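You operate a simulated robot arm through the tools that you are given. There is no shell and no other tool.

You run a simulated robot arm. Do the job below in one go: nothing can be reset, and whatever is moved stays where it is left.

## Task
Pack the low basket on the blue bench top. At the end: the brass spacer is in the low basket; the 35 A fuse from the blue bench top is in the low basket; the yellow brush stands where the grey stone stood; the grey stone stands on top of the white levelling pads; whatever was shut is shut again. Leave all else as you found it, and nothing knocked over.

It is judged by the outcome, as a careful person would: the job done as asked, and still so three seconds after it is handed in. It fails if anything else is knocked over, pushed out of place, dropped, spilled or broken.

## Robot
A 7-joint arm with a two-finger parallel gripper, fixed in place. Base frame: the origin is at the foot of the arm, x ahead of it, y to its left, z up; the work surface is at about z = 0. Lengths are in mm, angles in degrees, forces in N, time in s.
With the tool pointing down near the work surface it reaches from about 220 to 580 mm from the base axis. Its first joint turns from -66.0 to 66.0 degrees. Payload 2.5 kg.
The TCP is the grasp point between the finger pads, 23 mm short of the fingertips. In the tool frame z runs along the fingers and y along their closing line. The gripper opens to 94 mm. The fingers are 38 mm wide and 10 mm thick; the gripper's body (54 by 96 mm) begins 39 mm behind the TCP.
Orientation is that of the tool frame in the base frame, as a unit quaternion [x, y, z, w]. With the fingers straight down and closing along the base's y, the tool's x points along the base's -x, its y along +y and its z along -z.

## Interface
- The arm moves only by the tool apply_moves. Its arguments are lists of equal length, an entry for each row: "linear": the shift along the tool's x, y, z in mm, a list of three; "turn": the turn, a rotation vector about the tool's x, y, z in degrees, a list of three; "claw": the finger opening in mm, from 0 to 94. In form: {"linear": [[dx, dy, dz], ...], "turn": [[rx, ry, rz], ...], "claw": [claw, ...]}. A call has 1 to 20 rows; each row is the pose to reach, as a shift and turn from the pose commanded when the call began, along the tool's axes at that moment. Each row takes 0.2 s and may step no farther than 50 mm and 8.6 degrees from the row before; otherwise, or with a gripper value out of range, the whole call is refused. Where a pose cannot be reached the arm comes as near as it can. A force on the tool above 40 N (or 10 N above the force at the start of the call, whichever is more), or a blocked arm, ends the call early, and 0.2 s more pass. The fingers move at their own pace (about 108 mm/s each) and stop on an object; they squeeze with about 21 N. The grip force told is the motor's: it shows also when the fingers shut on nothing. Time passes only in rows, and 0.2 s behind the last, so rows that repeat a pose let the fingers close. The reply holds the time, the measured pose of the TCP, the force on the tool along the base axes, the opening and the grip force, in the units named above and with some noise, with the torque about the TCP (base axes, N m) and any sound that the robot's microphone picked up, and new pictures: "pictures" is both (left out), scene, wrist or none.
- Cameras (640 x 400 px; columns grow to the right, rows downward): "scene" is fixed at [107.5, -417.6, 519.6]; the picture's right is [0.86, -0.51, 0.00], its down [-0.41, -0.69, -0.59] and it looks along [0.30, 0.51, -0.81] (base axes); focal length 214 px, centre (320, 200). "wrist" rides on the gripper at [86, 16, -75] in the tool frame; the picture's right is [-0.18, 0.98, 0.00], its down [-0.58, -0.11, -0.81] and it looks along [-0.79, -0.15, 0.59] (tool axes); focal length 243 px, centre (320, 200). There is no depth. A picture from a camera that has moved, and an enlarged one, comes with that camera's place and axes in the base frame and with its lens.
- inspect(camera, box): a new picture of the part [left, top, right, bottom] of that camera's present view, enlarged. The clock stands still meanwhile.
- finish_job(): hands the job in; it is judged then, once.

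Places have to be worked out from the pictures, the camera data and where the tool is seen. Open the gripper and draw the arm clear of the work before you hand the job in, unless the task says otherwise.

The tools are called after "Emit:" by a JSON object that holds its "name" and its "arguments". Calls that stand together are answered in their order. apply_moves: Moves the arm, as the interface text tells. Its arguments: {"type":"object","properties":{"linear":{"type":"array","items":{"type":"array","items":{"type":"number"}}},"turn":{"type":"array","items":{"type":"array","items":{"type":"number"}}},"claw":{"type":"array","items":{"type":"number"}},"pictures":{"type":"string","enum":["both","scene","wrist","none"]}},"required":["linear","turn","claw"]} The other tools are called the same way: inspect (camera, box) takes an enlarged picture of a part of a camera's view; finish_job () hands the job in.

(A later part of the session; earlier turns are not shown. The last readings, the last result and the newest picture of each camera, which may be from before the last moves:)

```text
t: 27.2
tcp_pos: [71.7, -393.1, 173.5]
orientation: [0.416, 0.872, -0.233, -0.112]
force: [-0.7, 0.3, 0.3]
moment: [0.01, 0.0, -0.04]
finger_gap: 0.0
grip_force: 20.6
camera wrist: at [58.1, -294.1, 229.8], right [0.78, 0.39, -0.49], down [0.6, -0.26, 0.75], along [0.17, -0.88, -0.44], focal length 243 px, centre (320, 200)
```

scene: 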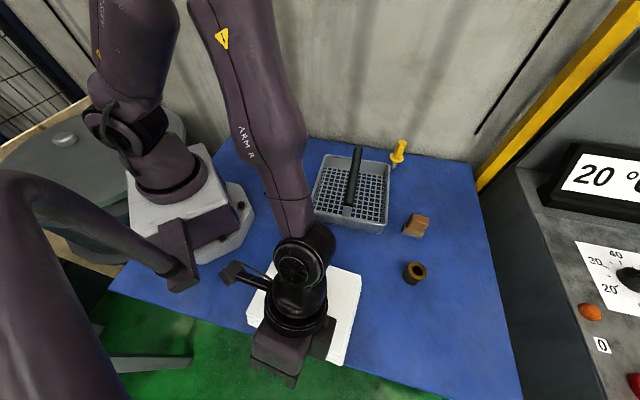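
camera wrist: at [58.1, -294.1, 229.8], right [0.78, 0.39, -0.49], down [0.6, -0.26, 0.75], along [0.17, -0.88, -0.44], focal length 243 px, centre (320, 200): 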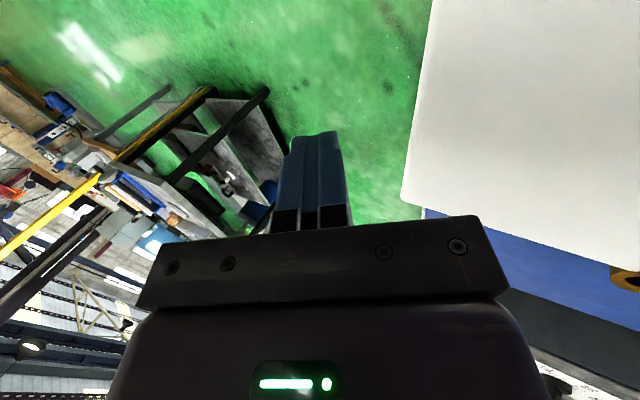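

The arm reaches there exactly; the front edge lies about 17 mm from the fingers, as planned. I lower to z≈116 beside the front edge.

Emit:
{"name": "apply_moves", "arguments": {"linear": [[0, 8, 13.9], [0, 16, 27.7], [0, 24, 41.6], [0, 29.5, 51.1], [0, 29.5, 51.1]], "turn": [[0, 0, 0], [0, 0, 0], [0, 0, 0], [0, 0, 0], [0, 0, 0]], "claw": [0, 0, 0, 0, 0]}}

```text
t: 28.4
tcp_pos: [70.1, -393.2, 115.5]
orientation: [0.416, 0.872, -0.234, -0.111]
force: [-0.5, 0.3, -0.7]
moment: [0.05, 0.0, 0.02]
finger_gap: 0.2
grip_force: 20.6
camera wrist: at [57.3, -294.4, 172.3], right [0.78, 0.39, -0.49], down [0.6, -0.26, 0.75], along [0.17, -0.88, -0.44], focal length 243 px, centre (320, 200)
```

scene: 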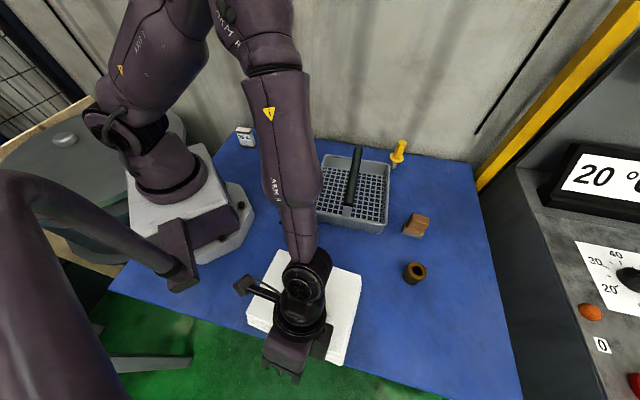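
wrist: 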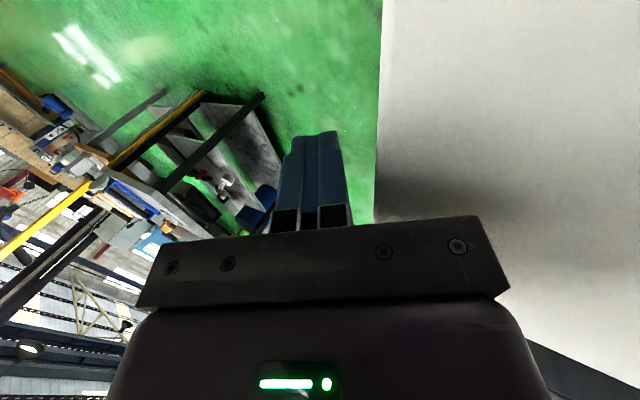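

Free of contact so far. Now I pull slowly toward the back (+n), about 13 mm beyond the expected first contact, watching force and pictures.

Emit:
{"name": "apply_moves", "arguments": {"linear": [[0, 6.93, -4], [0, 12.1, -7], [0, 15.6, -9], [-1.2, 19.05, -11], [-2.5, 22.5, -13], [-3.7, 26, -15], [-3.7, 26, -15]], "turn": [[0, 0, 0], [0, 0, 0], [0, 0, 0], [0, 0, 0], [0, 0, 0], [0, 0, 0], [0, 0, 0]], "claw": [0, 0, 0, 0, 0, 0, 0]}}

```text
t: 30.0
tcp_pos: [95.0, -376.4, 113.9]
orientation: [0.416, 0.872, -0.234, -0.112]
force: [-11.6, -7.2, 12.0]
moment: [0.32, 0.05, 0.29]
finger_gap: 0.0
grip_force: 20.8
camera wrist: at [82.4, -278.0, 171.3], right [0.78, 0.39, -0.49], down [0.61, -0.26, 0.75], along [0.17, -0.88, -0.44], focal length 243 px, centre (320, 200)
```

scene: 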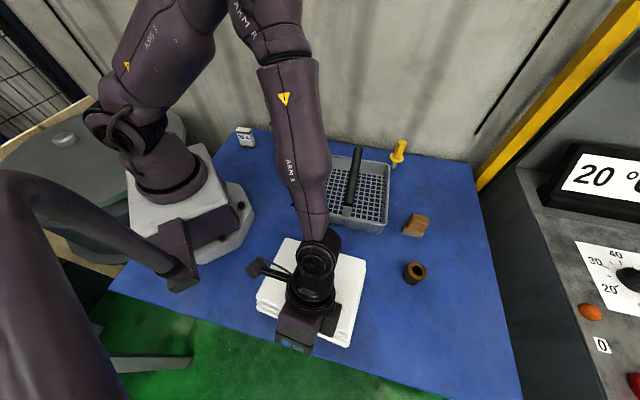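
wrist: 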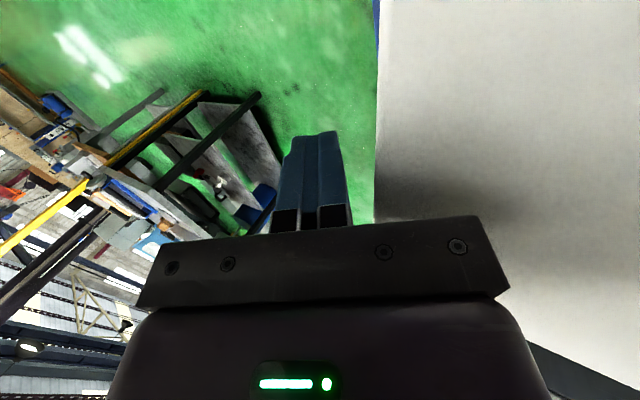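

The stack is following. I check its present pose in an enlarged scene view.

Emit:
{"name": "inspect", "arguments": {"camera": "scene", "box": [230, 220, 390, 360]}}

```text
2.86 times, centred on (310, 290) of scene
camera zoom: at [107.4, -417.6, 519.7], right [0.86, -0.51, 0.0], down [-0.41, -0.69, -0.59], along [0.3, 0.51, -0.81], focal length 613 px, centre (349, -57)
```

zoom: 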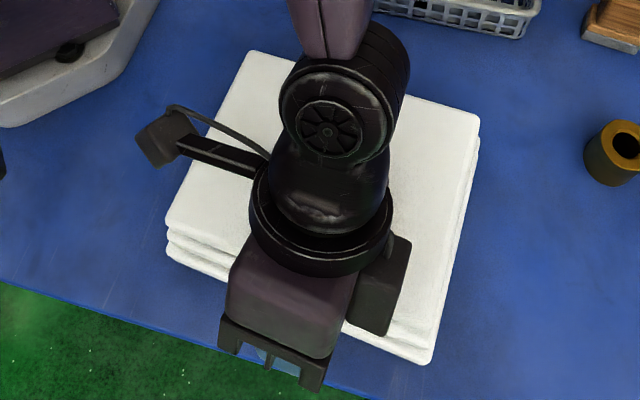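

Following well: moved about 29 mm along the right direction (the force balance shows the pile's contact shape is a full-height box the size of its bottom pad). I back off, yaw the tool 8.6° to the target heading so that the final push turns the stack back square, and shift slightly.

Emit:
{"name": "apply_moves", "arguments": {"linear": [[0, -5.2, 3], [0, -10.4, 6], [3.5, -10.4, 6], [7, -10.4, 6], [7, -10.4, 6]], "turn": [[0, 0, 0], [0, 0, 0], [0, -2.15, -3.72], [0, -4.3, -7.45], [0, -4.3, -7.45]], "claw": [0, 0, 0, 0, 0]}}

```text
t: 31.2
tcp_pos: [83.1, -379.4, 114.5]
orientation: [0.349, 0.901, -0.239, -0.093]
force: [0.3, -0.1, -0.6]
moment: [0.01, -0.01, 0.01]
finger_gap: 0.1
grip_force: 20.8
camera wrist: at [55.2, -283.8, 172.0], right [0.71, 0.51, -0.49], down [0.64, -0.16, 0.75], along [0.3, -0.85, -0.44], focal length 243 px, centre (320, 200)
```

scene: 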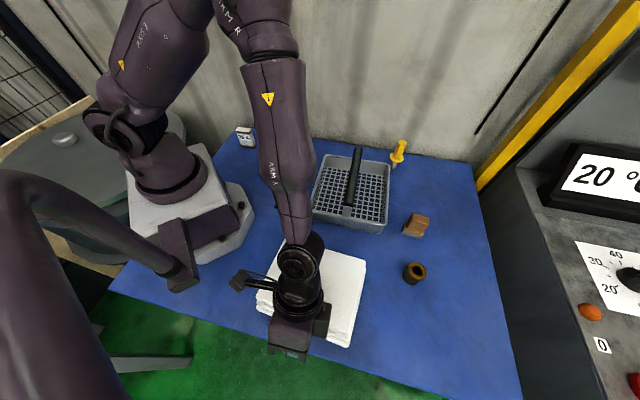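
wrist: 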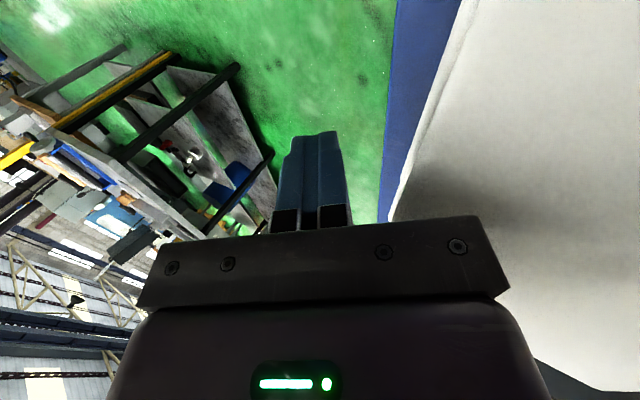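

Now I push along the target heading, about 30 mm in small steps (the right edge of the finger touches first, so the stack should turn counter-clockwise).

Emit:
{"name": "apply_moves", "arguments": {"linear": [[0, 5.2, -3], [0, 9.5, -5.5], [0, 13, -7.5], [0, 16.5, -9.5], [0, 19.9, -11.5], [0, 23.4, -13.5], [0, 25.1, -14.5], [0, 25.1, -14.5]], "turn": [[0, 0, 0], [0, 0, 0], [0, 0, 0], [0, 0, 0], [0, 0, 0], [0, 0, 0], [0, 0, 0], [0, 0, 0]], "claw": [0, 0, 0, 0, 0, 0, 0, 0]}}

Emit:
{"name": "inspect", "arguments": {"camera": "scene", "box": [230, 220, 390, 360]}}

```text
t: 33.0
tcp_pos: [100.6, -357.7, 116.4]
orientation: [0.35, 0.9, -0.241, -0.094]
force: [-11.1, -9.7, 13.2]
moment: [-0.03, -0.32, -0.3]
finger_gap: 0.0
grip_force: 21.1
camera wrist: at [73.8, -262.4, 172.3], right [0.71, 0.5, -0.49], down [0.64, -0.17, 0.75], along [0.3, -0.85, -0.44], focal length 243 px, centre (320, 200)
```

scene: 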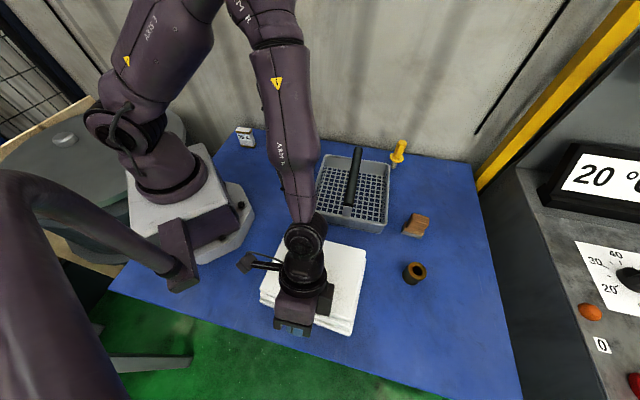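
wrist: 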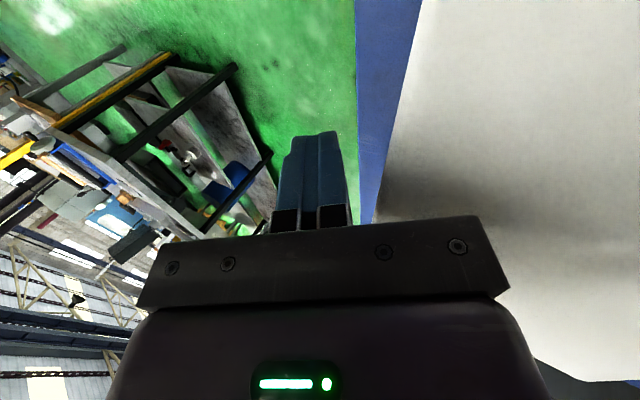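

```text
2.86 times, centred on (310, 290) of scene
camera zoom: at [107.4, -417.6, 519.7], right [0.86, -0.51, 0.0], down [-0.41, -0.69, -0.59], along [0.3, 0.51, -0.81], focal length 613 px, centre (349, -57)
```

zoom: 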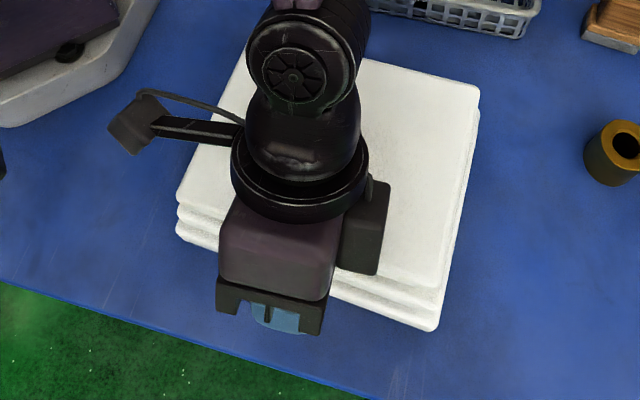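

Good: it turned about +3.7° and moved along. About 14 mm and 5° remain along this direction; I continue 12 mm.

Emit:
{"name": "apply_moves", "arguments": {"linear": [[0, 2.6, -1.5], [0, 5.2, -3], [0, 7.8, -4.5], [0, 10.4, -6], [0, 10.4, -6]], "turn": [[0, 0, 0], [0, 0, 0], [0, 0, 0], [0, 0, 0], [0, 0, 0]], "claw": [0, 0, 0, 0, 0], "pictures": "wrist"}}

Emit:
{"name": "inspect", "arguments": {"camera": "scene", "box": [230, 220, 390, 360]}}

```text
t: 34.2
tcp_pos: [109.8, -350.0, 114.9]
orientation: [0.351, 0.9, -0.241, -0.093]
force: [-8.1, -11.5, 10.6]
moment: [-0.03, -0.25, -0.27]
finger_gap: 0.0
grip_force: 20.4
camera wrist: at [82.0, -254.1, 171.8], right [0.71, 0.5, -0.49], down [0.64, -0.16, 0.75], along [0.3, -0.85, -0.44], focal length 243 px, centre (320, 200)
```

wrist: 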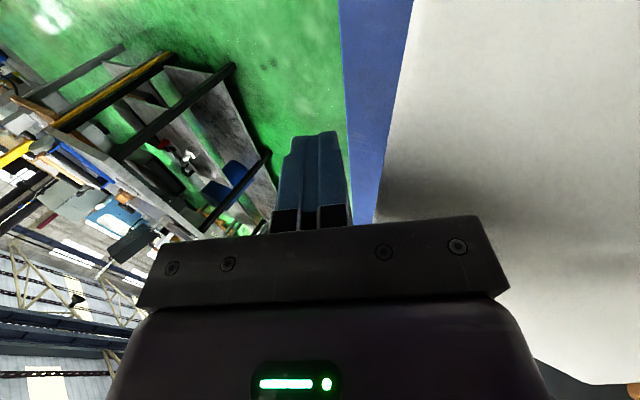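

```text
2.86 times, centred on (310, 290) of scene
camera zoom: at [107.4, -417.6, 519.7], right [0.86, -0.51, 0.0], down [-0.41, -0.69, -0.59], along [0.3, 0.51, -0.81], focal length 613 px, centre (349, -57)
```

zoom: 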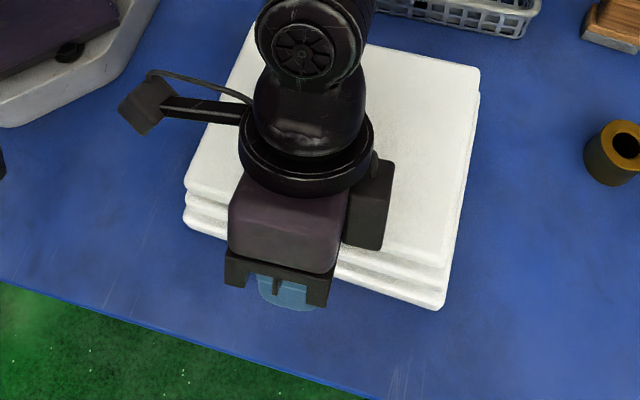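

Remaining error is now about 15 mm along the long axis plus roughly 4°, best corrected by pushing on the stack's left end near its front. I back off, rise, and bring the tool upright.

Emit:
{"name": "apply_moves", "arguments": {"linear": [[0, -6.5, 3.75], [0, -13, 7.5], [0, -25, -13.3], [0, -37, -34], [0, -48, -53.1], [0, -48, -53.1], [0, -48, -53.1], [0, -48, -53.1], [0, -48, -53.1]], "turn": [[0, 0, 0], [0, 0, 0], [0, 0, 0], [0, 0, 0], [-7.5, 0, 0], [-15, 0, 0], [-22.5, 0, 0], [-30, 0, 0], [-30, 0, 0]], "claw": [0, 0, 0, 0, 0, 0, 0, 0, 0]}}

```text
t: 36.2
tcp_pos: [100.9, -360.1, 184.9]
orientation: [0.362, 0.932, 0.002, 0.001]
force: [0.3, -0.1, -0.5]
moment: [-0.02, 0.02, 0.0]
finger_gap: 0.0
grip_force: 20.8
camera wrist: at [48.3, -290.3, 260.2], right [0.8, 0.6, 0.0], down [0.35, -0.47, 0.81], along [0.49, -0.64, -0.59], focal length 243 px, centre (320, 200)
```

scene: 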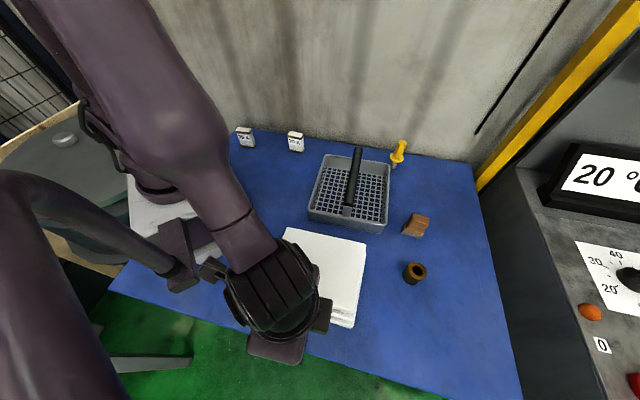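
wrist: 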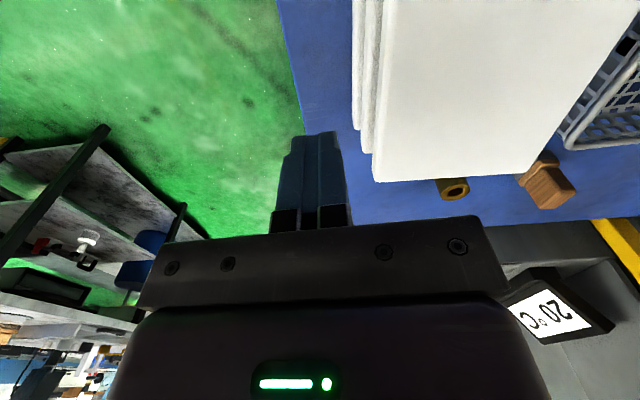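

Emit:
{"name": "inspect", "arguments": {"camera": "scene", "box": [260, 200, 450, 330]}}

Emit:
{"name": "inspect", "arguments": {"camera": "wrist", "box": [260, 0, 640, 230]}}

```text
3.08 times, centred on (355, 265) of scene
camera zoom: at [107.4, -417.6, 519.6], right [0.86, -0.51, 0.0], down [-0.41, -0.69, -0.59], along [0.3, 0.51, -0.81], focal length 660 px, centre (212, 0)
```

zoom: 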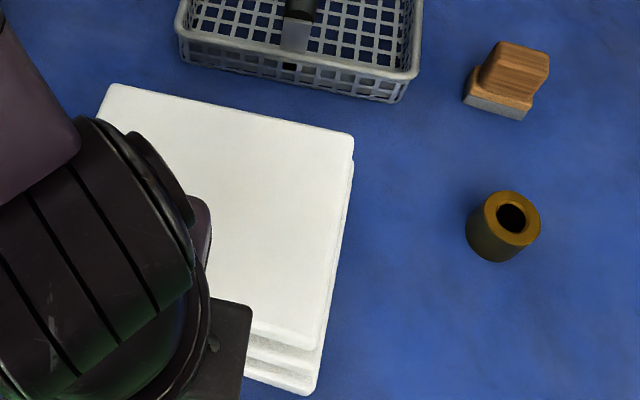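

```text
1.68 times, centred on (450, 115) of wrist
camera zoom: at [48.3, -290.3, 260.2], right [0.8, 0.6, 0.0], down [0.35, -0.47, 0.81], along [0.49, -0.64, -0.59], focal length 409 px, centre (101, 343)
```

zoom: 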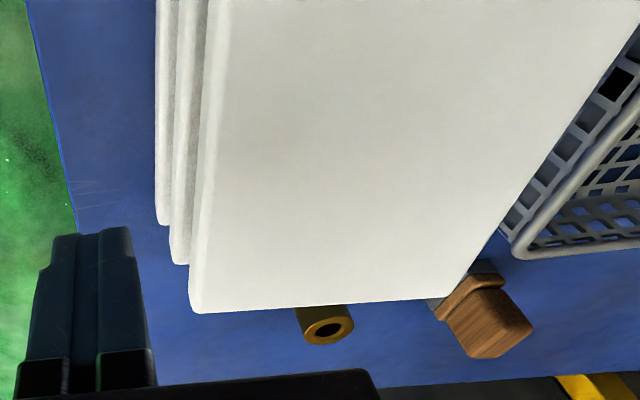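

Compared with the first picture the stack still needs about +16 mm along its long axis, +5 mm toward the back and +4°. I go over the stack at a safe height to its left end and tilt the tool so the fingertips can hook the left edge.

Emit:
{"name": "apply_moves", "arguments": {"linear": [[20, 15, -6], [42, 31.4, -8], [64, 47.8, -8], [86, 64.2, -8], [108, 80.6, -8], [129.1, 96.4, -8], [129.1, 96.4, -8]], "turn": [[0, 4, 0], [0, 8, 0], [0, 12, 0], [0, 16, 0], [0, 20, 0], [0, 25, 0], [0, 25, 0]], "claw": [0, 0, 0, 0, 0, 0, 0]}}

```text
t: 37.8
tcp_pos: [67.8, -200.7, 193.1]
orientation: [0.353, 0.91, 0.079, -0.202]
force: [0.1, -0.3, 0.2]
moment: [0.02, -0.01, -0.01]
finger_gap: 0.2
grip_force: 21.3
camera wrist: at [45.6, -158.7, 297.1], right [0.79, 0.61, -0.08], down [0.57, -0.67, 0.48], along [0.25, -0.42, -0.87], focal length 243 px, centre (320, 200)
```

scene: 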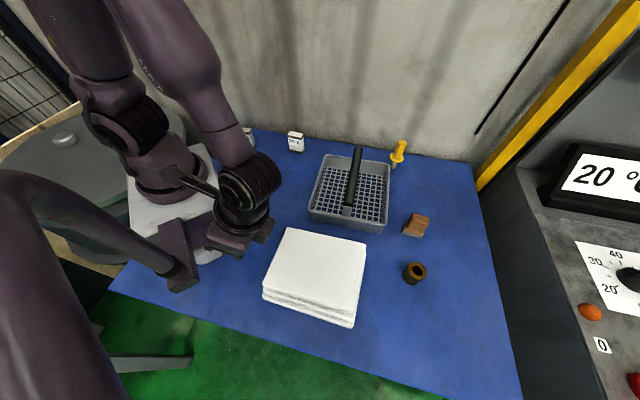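
wrist: 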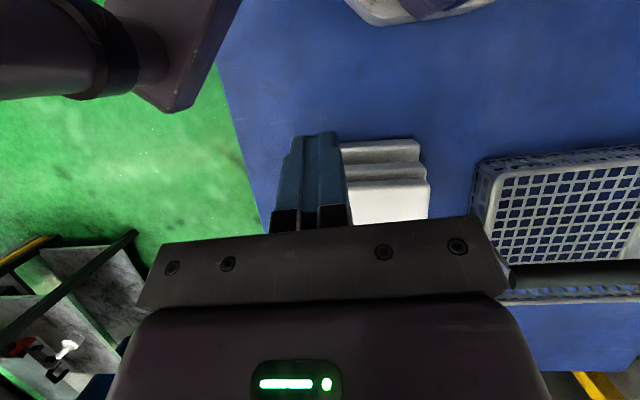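

Emit:
{"name": "inspect", "arguments": {"camera": "scene", "box": [260, 200, 450, 330]}}

Emit:
{"name": "inspect", "arguments": {"camera": "wrist", "box": [240, 100, 480, 250]}}

```text
3.08 times, centred on (355, 265) of scene
camera zoom: at [107.5, -417.6, 519.6], right [0.86, -0.51, 0.0], down [-0.41, -0.69, -0.59], along [0.3, 0.51, -0.81], focal length 660 px, centre (212, 0)
```

zoom: 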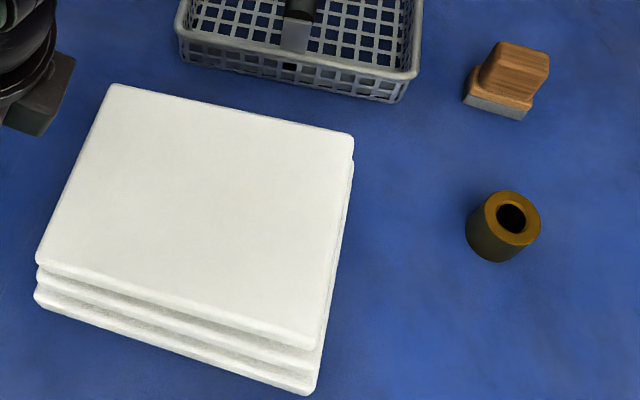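

```text
2.67 times, centred on (360, 175) of wrist
camera zoom: at [45.6, -158.7, 297.1], right [0.79, 0.61, -0.08], down [0.57, -0.67, 0.48], along [0.25, -0.42, -0.87], focal length 647 px, centre (213, 267)
```

zoom: 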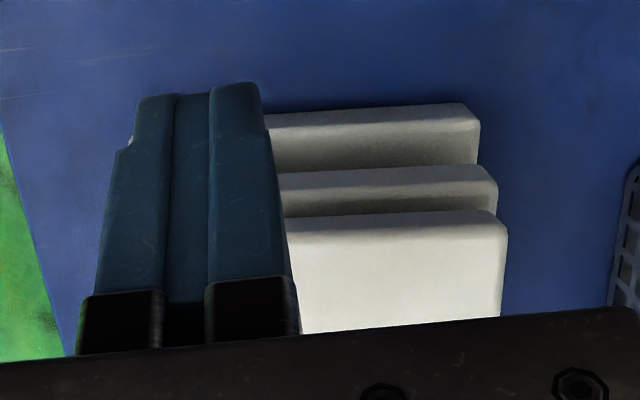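

The view of the stack is clear now: 14.6 mm along its long axis, 5 mm toward the back and 3.7° remain. I lower the hooked fingers beside the left end to z≈112 (about 11 mm clearance).

Emit:
{"name": "apply_moves", "arguments": {"linear": [[-8.5, 0, 18.1], [-16.9, 0, 36.2], [-25.4, 0, 54.4], [-31, 0, 66.4], [-34.7, 0, 74.3], [-34.7, 0, 74.3]], "turn": [[0, 0, 0], [0, 0, 0], [0, 0, 0], [0, 0, 0], [0, 0, 0], [0, 0, 0]], "claw": [0, 0, 0, 0, 0, 0]}}

```text
t: 39.2
tcp_pos: [70.7, -201.5, 110.5]
orientation: [0.353, 0.91, 0.078, -0.202]
force: [0.0, 0.1, -0.5]
moment: [-0.01, 0.02, -0.01]
finger_gap: 0.0
grip_force: 20.6
camera wrist: at [48.0, -159.2, 214.9], right [0.79, 0.61, -0.08], down [0.57, -0.67, 0.49], along [0.25, -0.42, -0.87], focal length 243 px, centre (320, 200)
```

scene: 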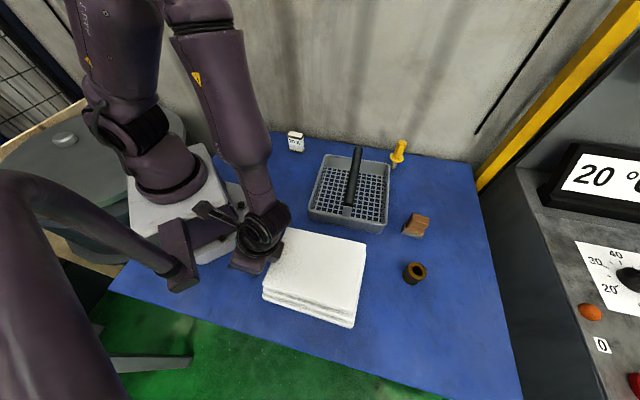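
wrist: 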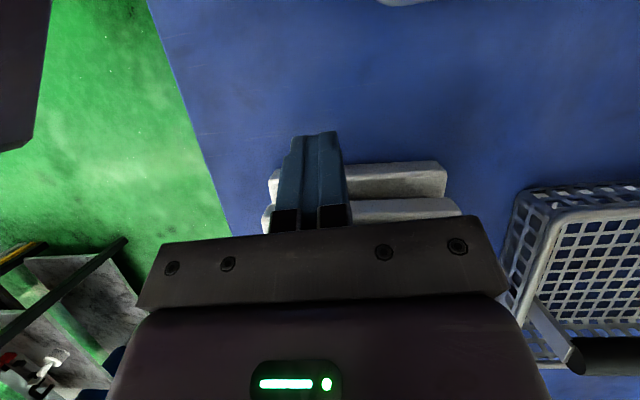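

Clear beside the left end, slightly toward its front, as wanted. I push along the long axis: about 11 mm to contact and 7 mm more.

Emit:
{"name": "apply_moves", "arguments": {"linear": [[-4.5, 0, -2.1], [-8.2, 0, -3.8], [-10.9, 0.2, -5.1], [-13.6, 0.4, -6.3], [-16.3, 0.6, -7.6], [-16.3, 0.6, -7.6]], "turn": [[0, 0, 0], [0, 0, 0], [0, 0, 0], [0, 0, 0], [0, 0, 0], [0, 0, 0]], "claw": [0, 0, 0, 0, 0, 0], "pictures": "wrist"}}

Emit:
{"name": "inspect", "arguments": {"camera": "scene", "box": [260, 200, 450, 330]}}

```text
t: 40.6
tcp_pos: [83.8, -213.4, 109.1]
orientation: [0.352, 0.91, 0.078, -0.202]
force: [-10.6, 7.0, 7.6]
moment: [-0.22, -0.08, -0.21]
finger_gap: 0.0
grip_force: 21.1
camera wrist: at [60.4, -170.9, 214.9], right [0.79, 0.61, -0.08], down [0.57, -0.67, 0.48], along [0.25, -0.42, -0.87], focal length 243 px, centre (320, 200)
```

wrist: 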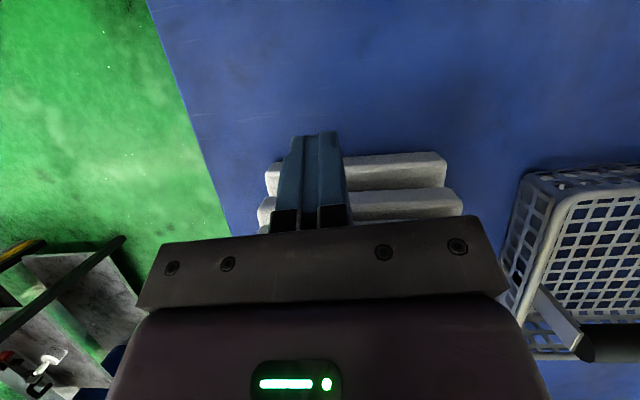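

```text
3.08 times, centred on (355, 265) of scene
camera zoom: at [107.4, -417.6, 519.7], right [0.86, -0.51, 0.0], down [-0.41, -0.69, -0.59], along [0.3, 0.51, -0.81], focal length 660 px, centre (212, 0)
```

zoom: 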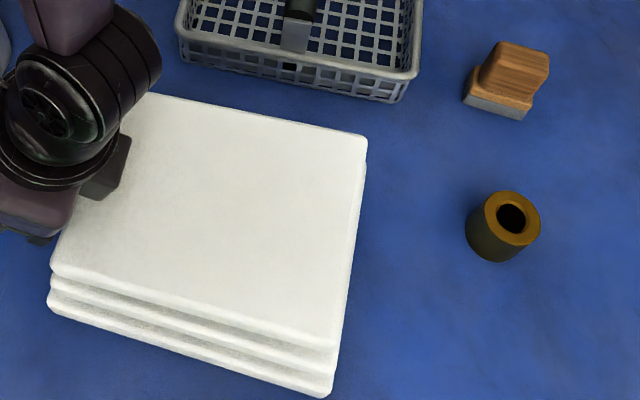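

The stack slid 9.5 mm without turning; about 5 mm more is needed in this direction. I push those 5 mm, then the remaining turn will come from a short push near its front-right corner.

Emit:
{"name": "apply_moves", "arguments": {"linear": [[-2.3, 0, -1.1], [-4.5, 0, -2.1], [-4.5, 0, -2.1]], "turn": [[0, 0, 0], [0, 0, 0], [0, 0, 0]], "claw": [0, 0, 0], "pictures": "none"}}

Emit:
{"name": "inspect", "arguments": {"camera": "scene", "box": [260, 200, 450, 330]}}

```text
t: 41.4
tcp_pos: [87.1, -216.4, 111.2]
orientation: [0.352, 0.91, 0.08, -0.202]
force: [-8.0, 7.0, 8.4]
moment: [-0.2, -0.13, -0.13]
finger_gap: 0.2
grip_force: 20.8
```

```text
3.08 times, centred on (355, 265) of scene
camera zoom: at [107.4, -417.6, 519.7], right [0.86, -0.51, 0.0], down [-0.41, -0.69, -0.59], along [0.3, 0.51, -0.81], focal length 660 px, centre (212, 0)
```

zoom: 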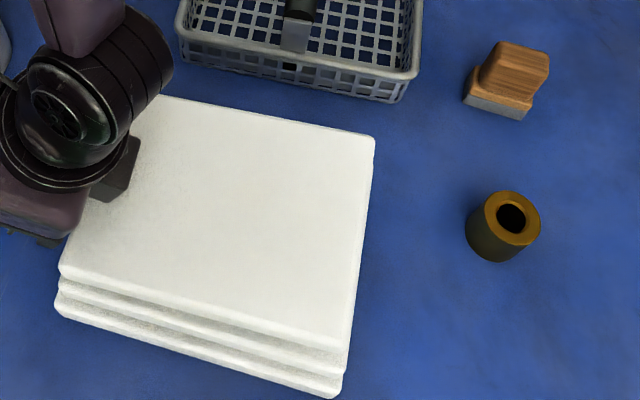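

The long-axis position now matches. About 2.4 mm and 3.4° remain. I back off from the left end, rise and bring the tool upright again.

Emit:
{"name": "apply_moves", "arguments": {"linear": [[6.8, 0, 3.2], [13.6, 0, 6.3], [22, 0, -11.8], [30.5, 0, -29.9], [39, 0, -48], [47.4, 0, -66.2], [47.4, 0, -66.2], [47.4, 0, -66.2], [47.4, 0, -66.2]], "turn": [[0, 0, 0], [0, 0, 0], [0, 0, 0], [0, 0, 0], [0, 0, 0], [0, -8, 0], [0, -16, 0], [0, -24, 0], [0, -25, 0]], "claw": [0, 0, 0, 0, 0, 0, 0, 0, 0], "pictures": "scene"}}

```text
t: 43.4
tcp_pos: [75.8, -206.2, 190.3]
orientation: [0.362, 0.932, 0.0, 0.001]
force: [0.0, 0.4, 1.2]
moment: [0.05, 0.01, 0.0]
finger_gap: 0.2
grip_force: 21.0
```

scene: 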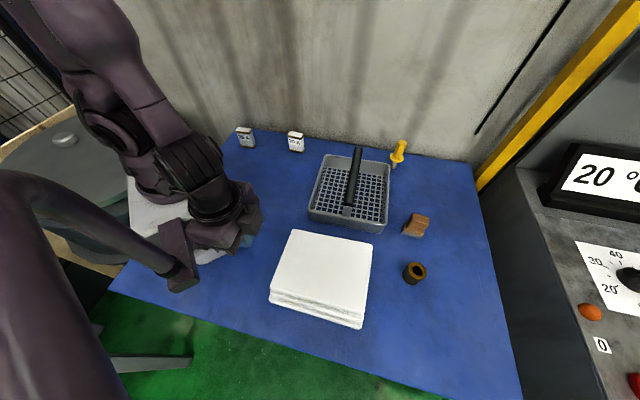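

Emit:
{"name": "inspect", "arguments": {"camera": "scene", "box": [260, 200, 450, 330]}}

```text
3.08 times, centred on (355, 265) of scene
camera zoom: at [107.4, -417.6, 519.6], right [0.86, -0.51, 0.0], down [-0.41, -0.69, -0.59], along [0.3, 0.51, -0.81], focal length 660 px, centre (212, 0)
```

zoom: 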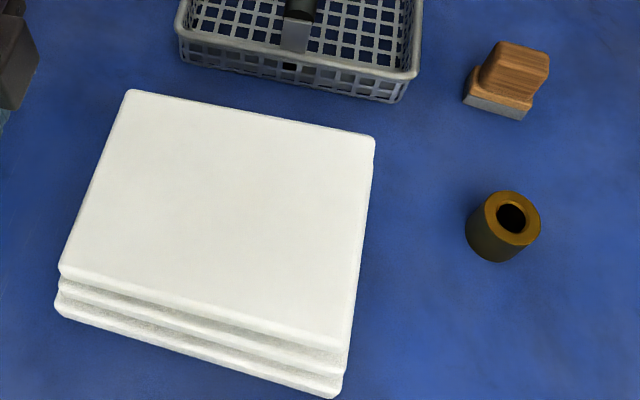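

Nearly restored; only about 3° of turn (front-right corner ~8 mm) remains. I move over the stack to its front-right side, tilting the tool again for a short corrective push.

Emit:
{"name": "apply_moves", "arguments": {"linear": [[-20, -10, 0], [-50, -25.2, 0], [-82, -41.3, 0], [-114, -57.4, 0], [-146, -73.5, 0], [-172, -86.6, 0], [-189.2, -95.3, 0], [-189.2, -95.3, 0]], "turn": [[0, 0, 0], [0, 0, 0], [6, 0, 0], [12, 0, 0], [18, 0, 0], [24, 0, 0], [30, 0, 0], [30, 0, 0]], "claw": [0, 0, 0, 0, 0, 0, 0, 0]}}

```text
t: 45.2
tcp_pos: [151.9, -404.8, 191.0]
orientation: [0.35, 0.9, -0.241, -0.094]
force: [0.4, 0.4, -0.3]
moment: [0.01, 0.01, -0.01]
finger_gap: 0.1
grip_force: 20.6
camera wrist: at [123.6, -308.8, 247.6], right [0.71, 0.5, -0.49], down [0.64, -0.16, 0.75], along [0.3, -0.85, -0.44], focal length 243 px, centre (320, 200)
```

scene: 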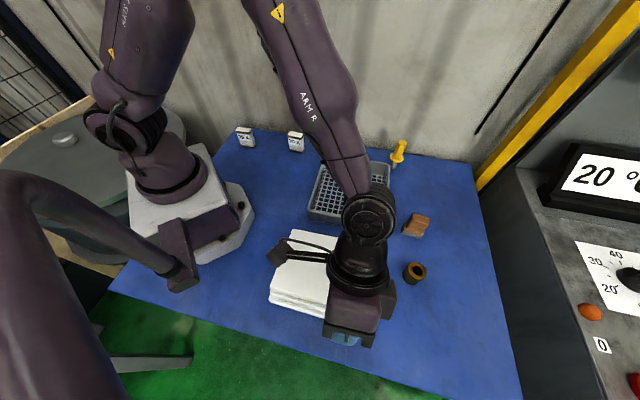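
wrist: 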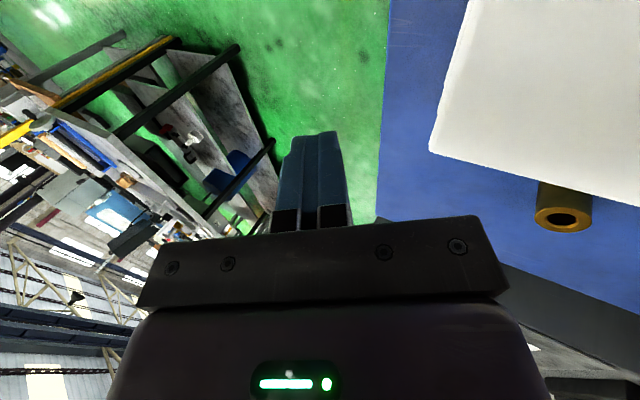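

Position reached; I lower to z≈116 in front of the face near the right corner.

Emit:
{"name": "apply_moves", "arguments": {"linear": [[0, 10, 17.3], [0, 20, 34.6], [0, 30, 52], [0, 38, 65.8], [0, 38, 65.8]], "turn": [[0, 0, 0], [0, 0, 0], [0, 0, 0], [0, 0, 0], [0, 0, 0]], "claw": [0, 0, 0, 0, 0], "pictures": "wrist"}}

```text
t: 46.4
tcp_pos: [152.8, -404.0, 113.7]
orientation: [0.349, 0.901, -0.241, -0.093]
force: [-1.0, 0.3, 0.2]
moment: [-0.01, 0.02, 0.01]
finger_gap: 0.2
grip_force: 21.1
camera wrist: at [124.0, -309.1, 170.9], right [0.71, 0.51, -0.49], down [0.64, -0.17, 0.75], along [0.3, -0.85, -0.44], focal length 243 px, centre (320, 200)
```

wrist: 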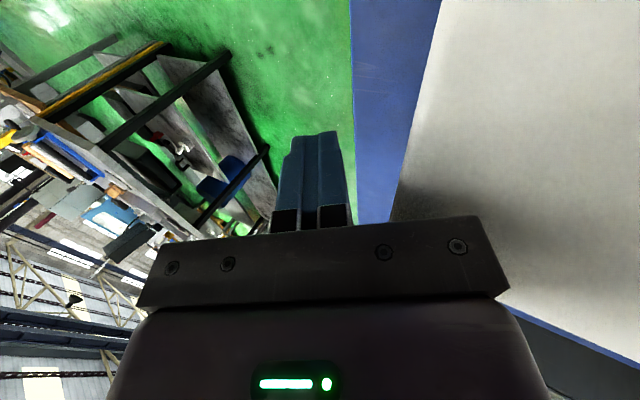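

Emit:
{"name": "apply_moves", "arguments": {"linear": [[0, 4.3, -2.5], [0, 8.7, -5], [0, 11.3, -6.5], [0, 13.9, -8], [0, 13.9, -8]], "turn": [[0, 0, 0], [0, 0, 0], [0, 0, 0], [0, 0, 0], [0, 0, 0]], "claw": [0, 0, 0, 0, 0], "pictures": "none"}}

Emit:
{"name": "inspect", "arguments": {"camera": "scene", "box": [260, 200, 450, 330]}}

```text
t: 47.6
tcp_pos: [163.4, -394.4, 116.1]
orientation: [0.35, 0.901, -0.241, -0.093]
force: [-8.2, -9.7, 14.4]
moment: [-0.05, -0.35, -0.29]
finger_gap: 0.0
grip_force: 20.5
```

```text
3.08 times, centred on (355, 265) of scene
camera zoom: at [107.4, -417.6, 519.7], right [0.86, -0.51, 0.0], down [-0.41, -0.69, -0.59], along [0.3, 0.51, -0.81], focal length 660 px, centre (212, 0)
```

zoom: 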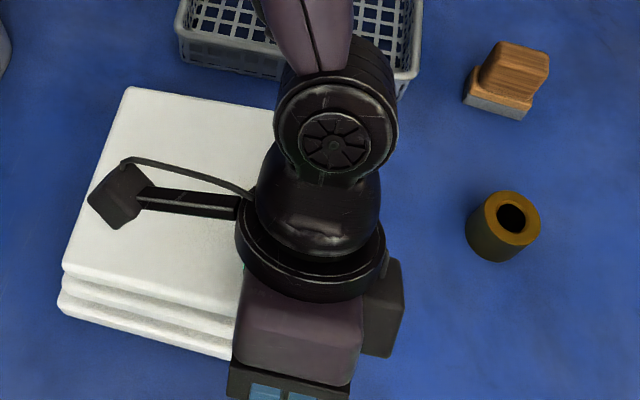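

The left end now lines up closely with the original outline. I stop pushing, back off, rise and check the whole outline.

Emit:
{"name": "apply_moves", "arguments": {"linear": [[0, -6.5, 3.75], [0, -13, 7.5], [0, -25, -13.3], [0, -37, -34], [0, -48, -53.1], [0, -48, -53.1], [0, -48, -53.1], [0, -48, -53.1], [0, -48, -53.1]], "turn": [[0, 0, 0], [0, 0, 0], [0, 0, 0], [0, 0, 0], [-7.5, 0, 0], [-15, 0, 0], [-22.5, 0, 0], [-30, 0, 0], [-30, 0, 0]], "claw": [0, 0, 0, 0, 0, 0, 0, 0, 0], "pictures": "none"}}

```text
t: 49.6
tcp_pos: [153.3, -404.8, 184.3]
orientation: [0.362, 0.932, 0.002, 0.0]
force: [0.0, -0.7, 0.5]
moment: [0.0, -0.04, -0.03]
finger_gap: 0.0
grip_force: 21.0
```

Clear of the stack. I move over to above the stone, which also frees the scene view for comparing the pads.

Emit:
{"name": "apply_moves", "arguments": {"linear": [[-12, 20.6, 0], [-32, 54.8, 0], [-52, 89.1, 0], [-72, 123.4, 0], [-92, 157.6, 0], [-112, 191.9, 5], [-130, 222.8, 15], [-146, 250.2, 25], [-156, 267.3, 33], [-160.9, 275.7, 36], [-160.9, 275.7, 36]], "turn": [[0, 0, 1], [0, 0, 2], [0, 0, 3], [0, 0, 4], [0, 0, 5], [0, 0, 6], [0, 0, 7], [0, 0, 8], [0, 0, 8.6], [0, 0, 8.6], [0, 0, 8.6]], "claw": [0, 0, 0, 10, 20, 30, 40, 50, 60, 60, 60]}}

Emit:
{"name": "inspect", "arguments": {"camera": "scene", "box": [260, 200, 450, 330]}}

```text
t: 52.0
tcp_pos: [456.2, -308.9, 150.1]
orientation: [0.431, 0.903, 0.001, 0.001]
force: [-0.4, -0.3, -0.1]
moment: [0.01, -0.01, -0.03]
finger_gap: 59.8
grip_force: 0.0
camera wrist: at [415.8, -232.2, 224.5], right [0.88, 0.48, 0.0], down [0.28, -0.52, 0.81], along [0.38, -0.71, -0.59], focal length 243 px, centre (320, 200)
```

scene: 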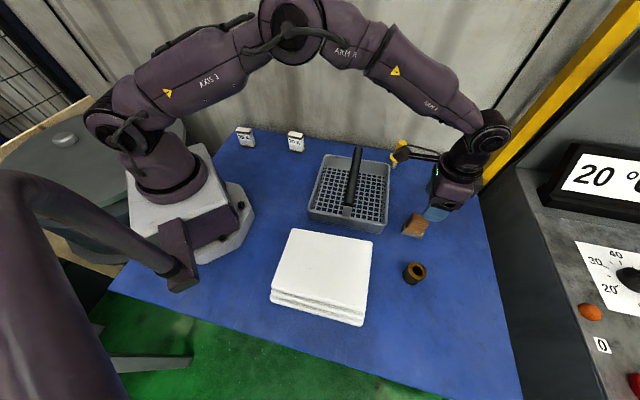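
wrist: 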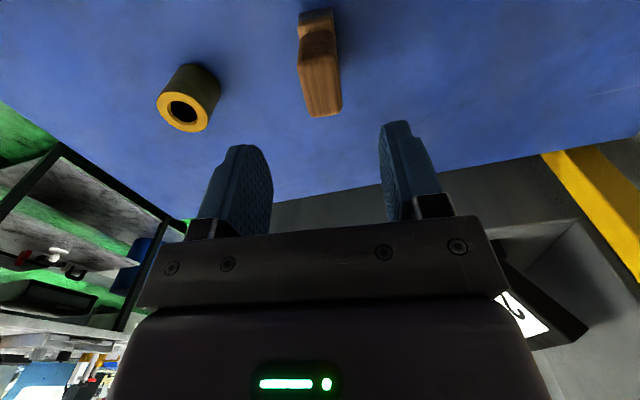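

```text
3.08 times, centred on (355, 265) of scene
camera zoom: at [107.5, -417.6, 519.6], right [0.86, -0.51, 0.0], down [-0.41, -0.69, -0.59], along [0.3, 0.51, -0.81], focal length 660 px, centre (212, 0)
```

zoom: 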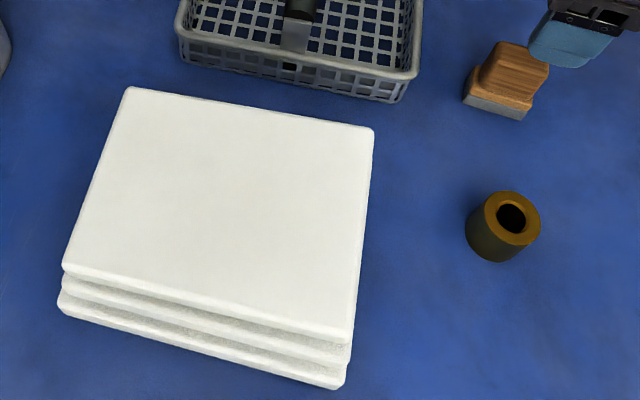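

The pads' outline now matches the first picture within about 2 mm. I pick the stone up again: descend to z≈52 and close on its grip.

Emit:
{"name": "apply_moves", "arguments": {"linear": [[0, 0, 35], [0, 0, 65], [0, 0, 88], [0, 0, 98], [0, 0, 98], [0, 0, 98], [0, 0, 98], [0, 0, 98]], "turn": [[0, 0, 0], [0, 0, 0], [0, 0, 0], [0, 0, 0], [0, 0, 0], [0, 0, 0], [0, 0, 0], [0, 0, 0]], "claw": [60, 60, 60, 60, 60, 30, 15, 15], "pictures": "wrist"}}

```text
t: 53.8
tcp_pos: [458.5, -309.1, 51.6]
orientation: [0.431, 0.902, 0.0, 0.0]
force: [-0.9, -0.4, 0.5]
moment: [-0.03, -0.01, 0.0]
finger_gap: 25.7
grip_force: 21.5
camera wrist: at [417.5, -233.0, 126.3], right [0.88, 0.48, 0.0], down [0.28, -0.52, 0.81], along [0.38, -0.71, -0.59], focal length 243 px, centre (320, 200)
```

wrist: 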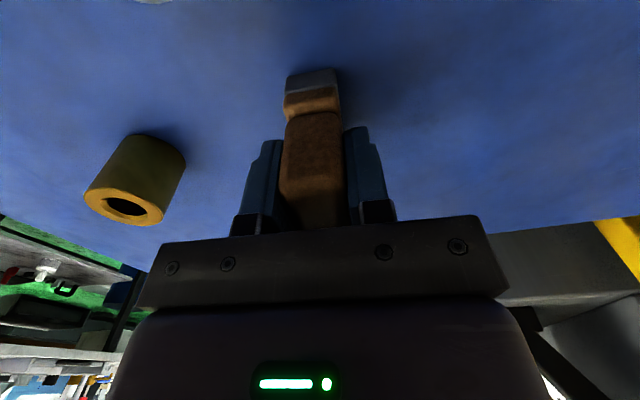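

Stone held again. I lift it 190 mm straight up and carry it high over the pads' centre (189,-299).

Emit:
{"name": "apply_moves", "arguments": {"linear": [[0, 0, -15], [0, 0, -45], [0, 0, -85], [0, 0, -125], [0, 0, -165], [0, 0, -190], [18, -20.5, -190], [46, -52.5, -190], [75, -85.5, -190], [104, -118.6, -190], [132, -150.5, -190], [157, -179, -190], [171, -195, -190], [177.5, -202.4, -190], [177.5, -202.4, -190]], "turn": [[0, 0, 0], [0, 0, 0], [0, 0, 0], [0, 0, 0], [0, 0, 0], [0, 0, 0], [0, 0, 0], [0, 0, 0], [0, 0, 0], [0, 0, 0], [0, 0, 0], [0, 0, 0], [0, 0, 0], [0, 0, 0], [0, 0, 0]], "claw": [15, 15, 15, 15, 15, 15, 15, 15, 15, 15, 15, 15, 15, 15, 15]}}

```text
t: 57.0
tcp_pos: [188.2, -299.0, 239.4]
orientation: [0.431, 0.902, 0.001, 0.0]
force: [0.0, -0.3, -1.3]
moment: [0.0, -0.01, 0.03]
finger_gap: 25.8
grip_force: 20.7
camera wrist: at [147.6, -221.4, 315.1], right [0.88, 0.48, 0.0], down [0.28, -0.52, 0.81], along [0.38, -0.71, -0.59], focal length 243 px, centre (320, 200)
```

scene: 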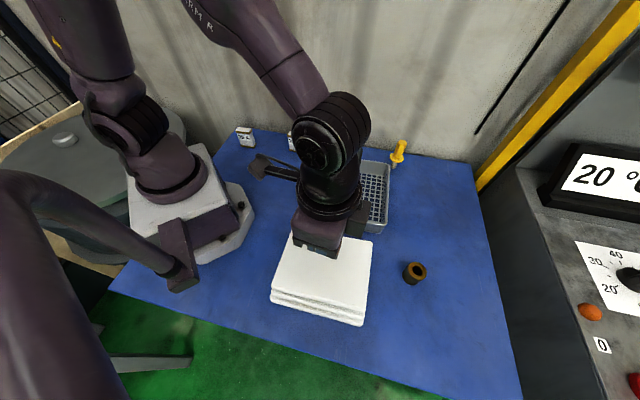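
wrist: 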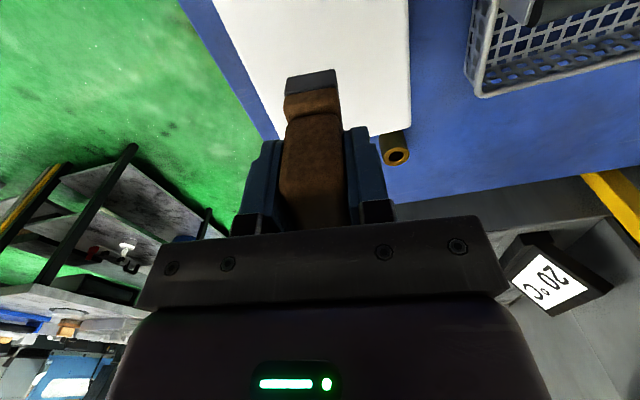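

The stone is over the middle of the pads. I lower it to just above the top (z≈170), then feel for contact.

Emit:
{"name": "apply_moves", "arguments": {"linear": [[0, 0, 25], [0, 0, 50], [0, 0, 64], [0, 0, 71], [0, 0, 71]], "turn": [[0, 0, 0], [0, 0, 0], [0, 0, 0], [0, 0, 0], [0, 0, 0]], "claw": [15, 15, 15, 15, 15], "pictures": "wrist"}}

```text
t: 58.2
tcp_pos: [186.9, -297.9, 170.6]
orientation: [0.43, 0.903, 0.001, 0.0]
force: [-0.3, -1.6, -2.0]
moment: [0.04, 0.0, 0.0]
finger_gap: 25.9
grip_force: 20.9
camera wrist: at [147.1, -222.0, 245.5], right [0.88, 0.48, 0.0], down [0.28, -0.52, 0.81], along [0.38, -0.71, -0.59], focal length 243 px, centre (320, 200)
```

wrist: 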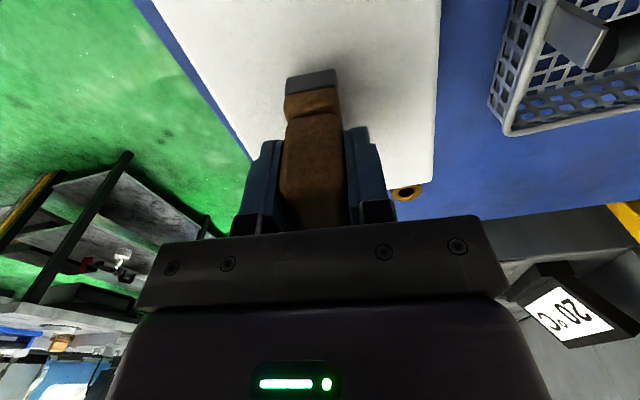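

Emit:
{"name": "apply_moves", "arguments": {"linear": [[0, 0, 1], [0, 0, 2], [0, 0, 2.5], [0, 0, 2.5]], "turn": [[0, 0, 0], [0, 0, 0], [0, 0, 0], [0, 0, 0]], "claw": [15, 15, 15, 15], "pictures": "none"}}

```text
t: 59.2
tcp_pos: [188.1, -297.0, 166.7]
orientation: [0.431, 0.903, 0.001, 0.0]
force: [0.8, -0.1, -2.1]
moment: [0.0, -0.02, 0.01]
finger_gap: 26.0
grip_force: 20.9
```

Not yet touching (force still only the weight). I step down another millimetre or two.

Emit:
{"name": "apply_moves", "arguments": {"linear": [[0, 0, 0.5], [0, 0, 1], [0, 0, 1]], "turn": [[0, 0, 0], [0, 0, 0], [0, 0, 0]], "claw": [15, 15, 15], "pictures": "none"}}

```text
t: 60.0
tcp_pos: [188.2, -298.6, 166.9]
orientation: [0.431, 0.902, 0.0, 0.001]
force: [-0.2, -0.6, -2.2]
moment: [0.03, -0.01, 0.0]
finger_gap: 25.8
grip_force: 21.3
```

Emit:
{"name": "apply_moves", "arguments": {"linear": [[0, 0, 0.5], [0, 0, 1], [0, 0, 1]], "turn": [[0, 0, 0], [0, 0, 0], [0, 0, 0]], "claw": [15, 15, 15], "pictures": "none"}}

```text
t: 60.8
tcp_pos: [189.3, -297.9, 165.9]
orientation: [0.43, 0.903, 0.001, 0.001]
force: [-1.8, 5.5, 17.9]
moment: [0.21, 0.21, 0.01]
finger_gap: 25.9
grip_force: 21.4
```

Contact (18 N). I ease up half a millimetre, open slowly, and rise straight up.

Emit:
{"name": "apply_moves", "arguments": {"linear": [[0, 0, -0.6], [0, 0, -0.6], [0, 0, -0.6], [0, 0, -0.6], [0, 0, -20], [0, 0, -50], [0, 0, -90], [0, 0, -90]], "turn": [[0, 0, 0], [0, 0, 0], [0, 0, 0], [0, 0, 0], [0, 0, 0], [0, 0, 0], [0, 0, 0], [0, 0, 0]], "claw": [15, 32, 60, 60, 60, 60, 60, 60]}}

```text
t: 62.6
tcp_pos: [189.7, -298.3, 254.5]
orientation: [0.43, 0.903, 0.001, 0.001]
force: [0.2, -0.7, 0.1]
moment: [-0.05, -0.02, 0.02]
finger_gap: 60.0
grip_force: 0.2
camera wrist: at [148.4, -222.4, 329.3], right [0.88, 0.48, 0.0], down [0.28, -0.52, 0.81], along [0.38, -0.71, -0.59], focal length 243 px, centre (320, 200)
```

scene: 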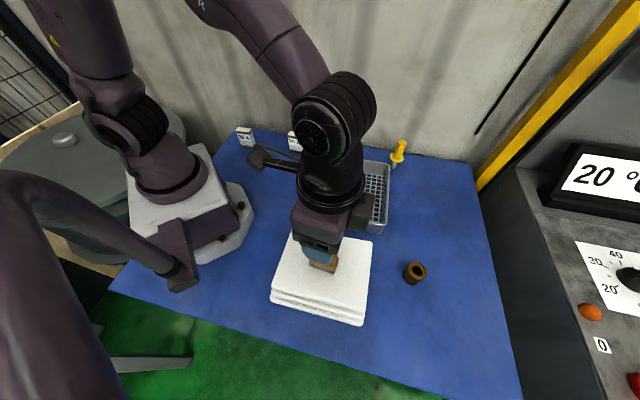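
wrist: 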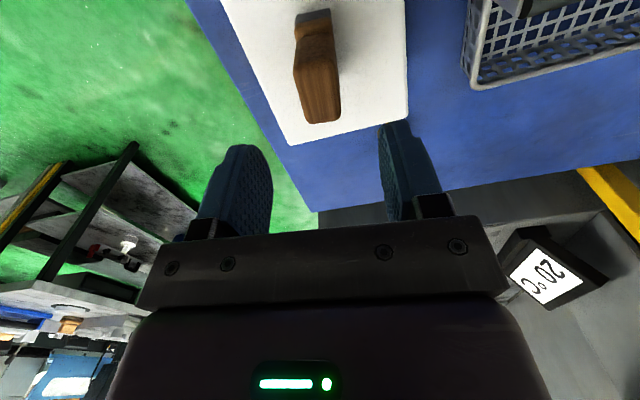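

The grey stone stands on the pads. Now the brush: I move to a viewpoint short of it (about (470,-90), z≈230), yawing toward its direction.

Emit:
{"name": "apply_moves", "arguments": {"linear": [[-0.8, 20, 0], [-2.3, 56, 0], [-3.8, 93, 3], [-5.3, 130, 6], [-6.8, 167, 9], [-8.3, 205, 12], [-9.8, 243, 15], [-11.3, 280, 18], [-12.8, 316, 22], [-14.1, 349.5, 26], [-14.1, 349.5, 26]], "turn": [[0, 0, -4], [0, 0, -8], [0, 0, -12], [0, 0, -16], [0, 0, -20], [0, 0, -24], [0, 0, -28], [0, 0, -32], [0, 0, -36.5], [0, 0, -41.1], [0, 0, -41.1]], "claw": [60, 60, 60, 60, 60, 60, 60, 60, 60, 60, 60]}}

```text
t: 65.0
tcp_pos: [470.8, -89.2, 230.0]
orientation: [0.085, 0.996, 0.001, 0.001]
force: [-0.2, -0.5, -0.6]
moment: [0.01, 0.0, -0.01]
finger_gap: 59.9
grip_force: 0.0
camera wrist: at [389.3, -59.8, 304.6], right [0.35, 0.94, 0.0], down [0.55, -0.21, 0.81], along [0.76, -0.28, -0.59], focal length 243 px, centre (320, 200)
```

scene: 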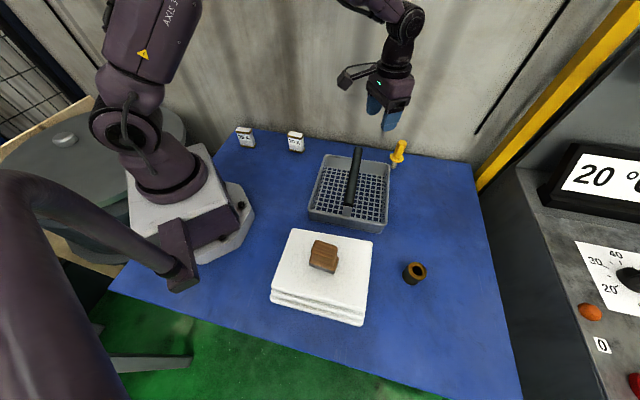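
wrist: 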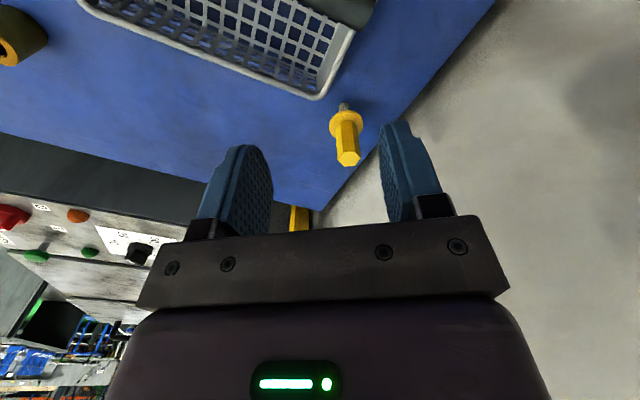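

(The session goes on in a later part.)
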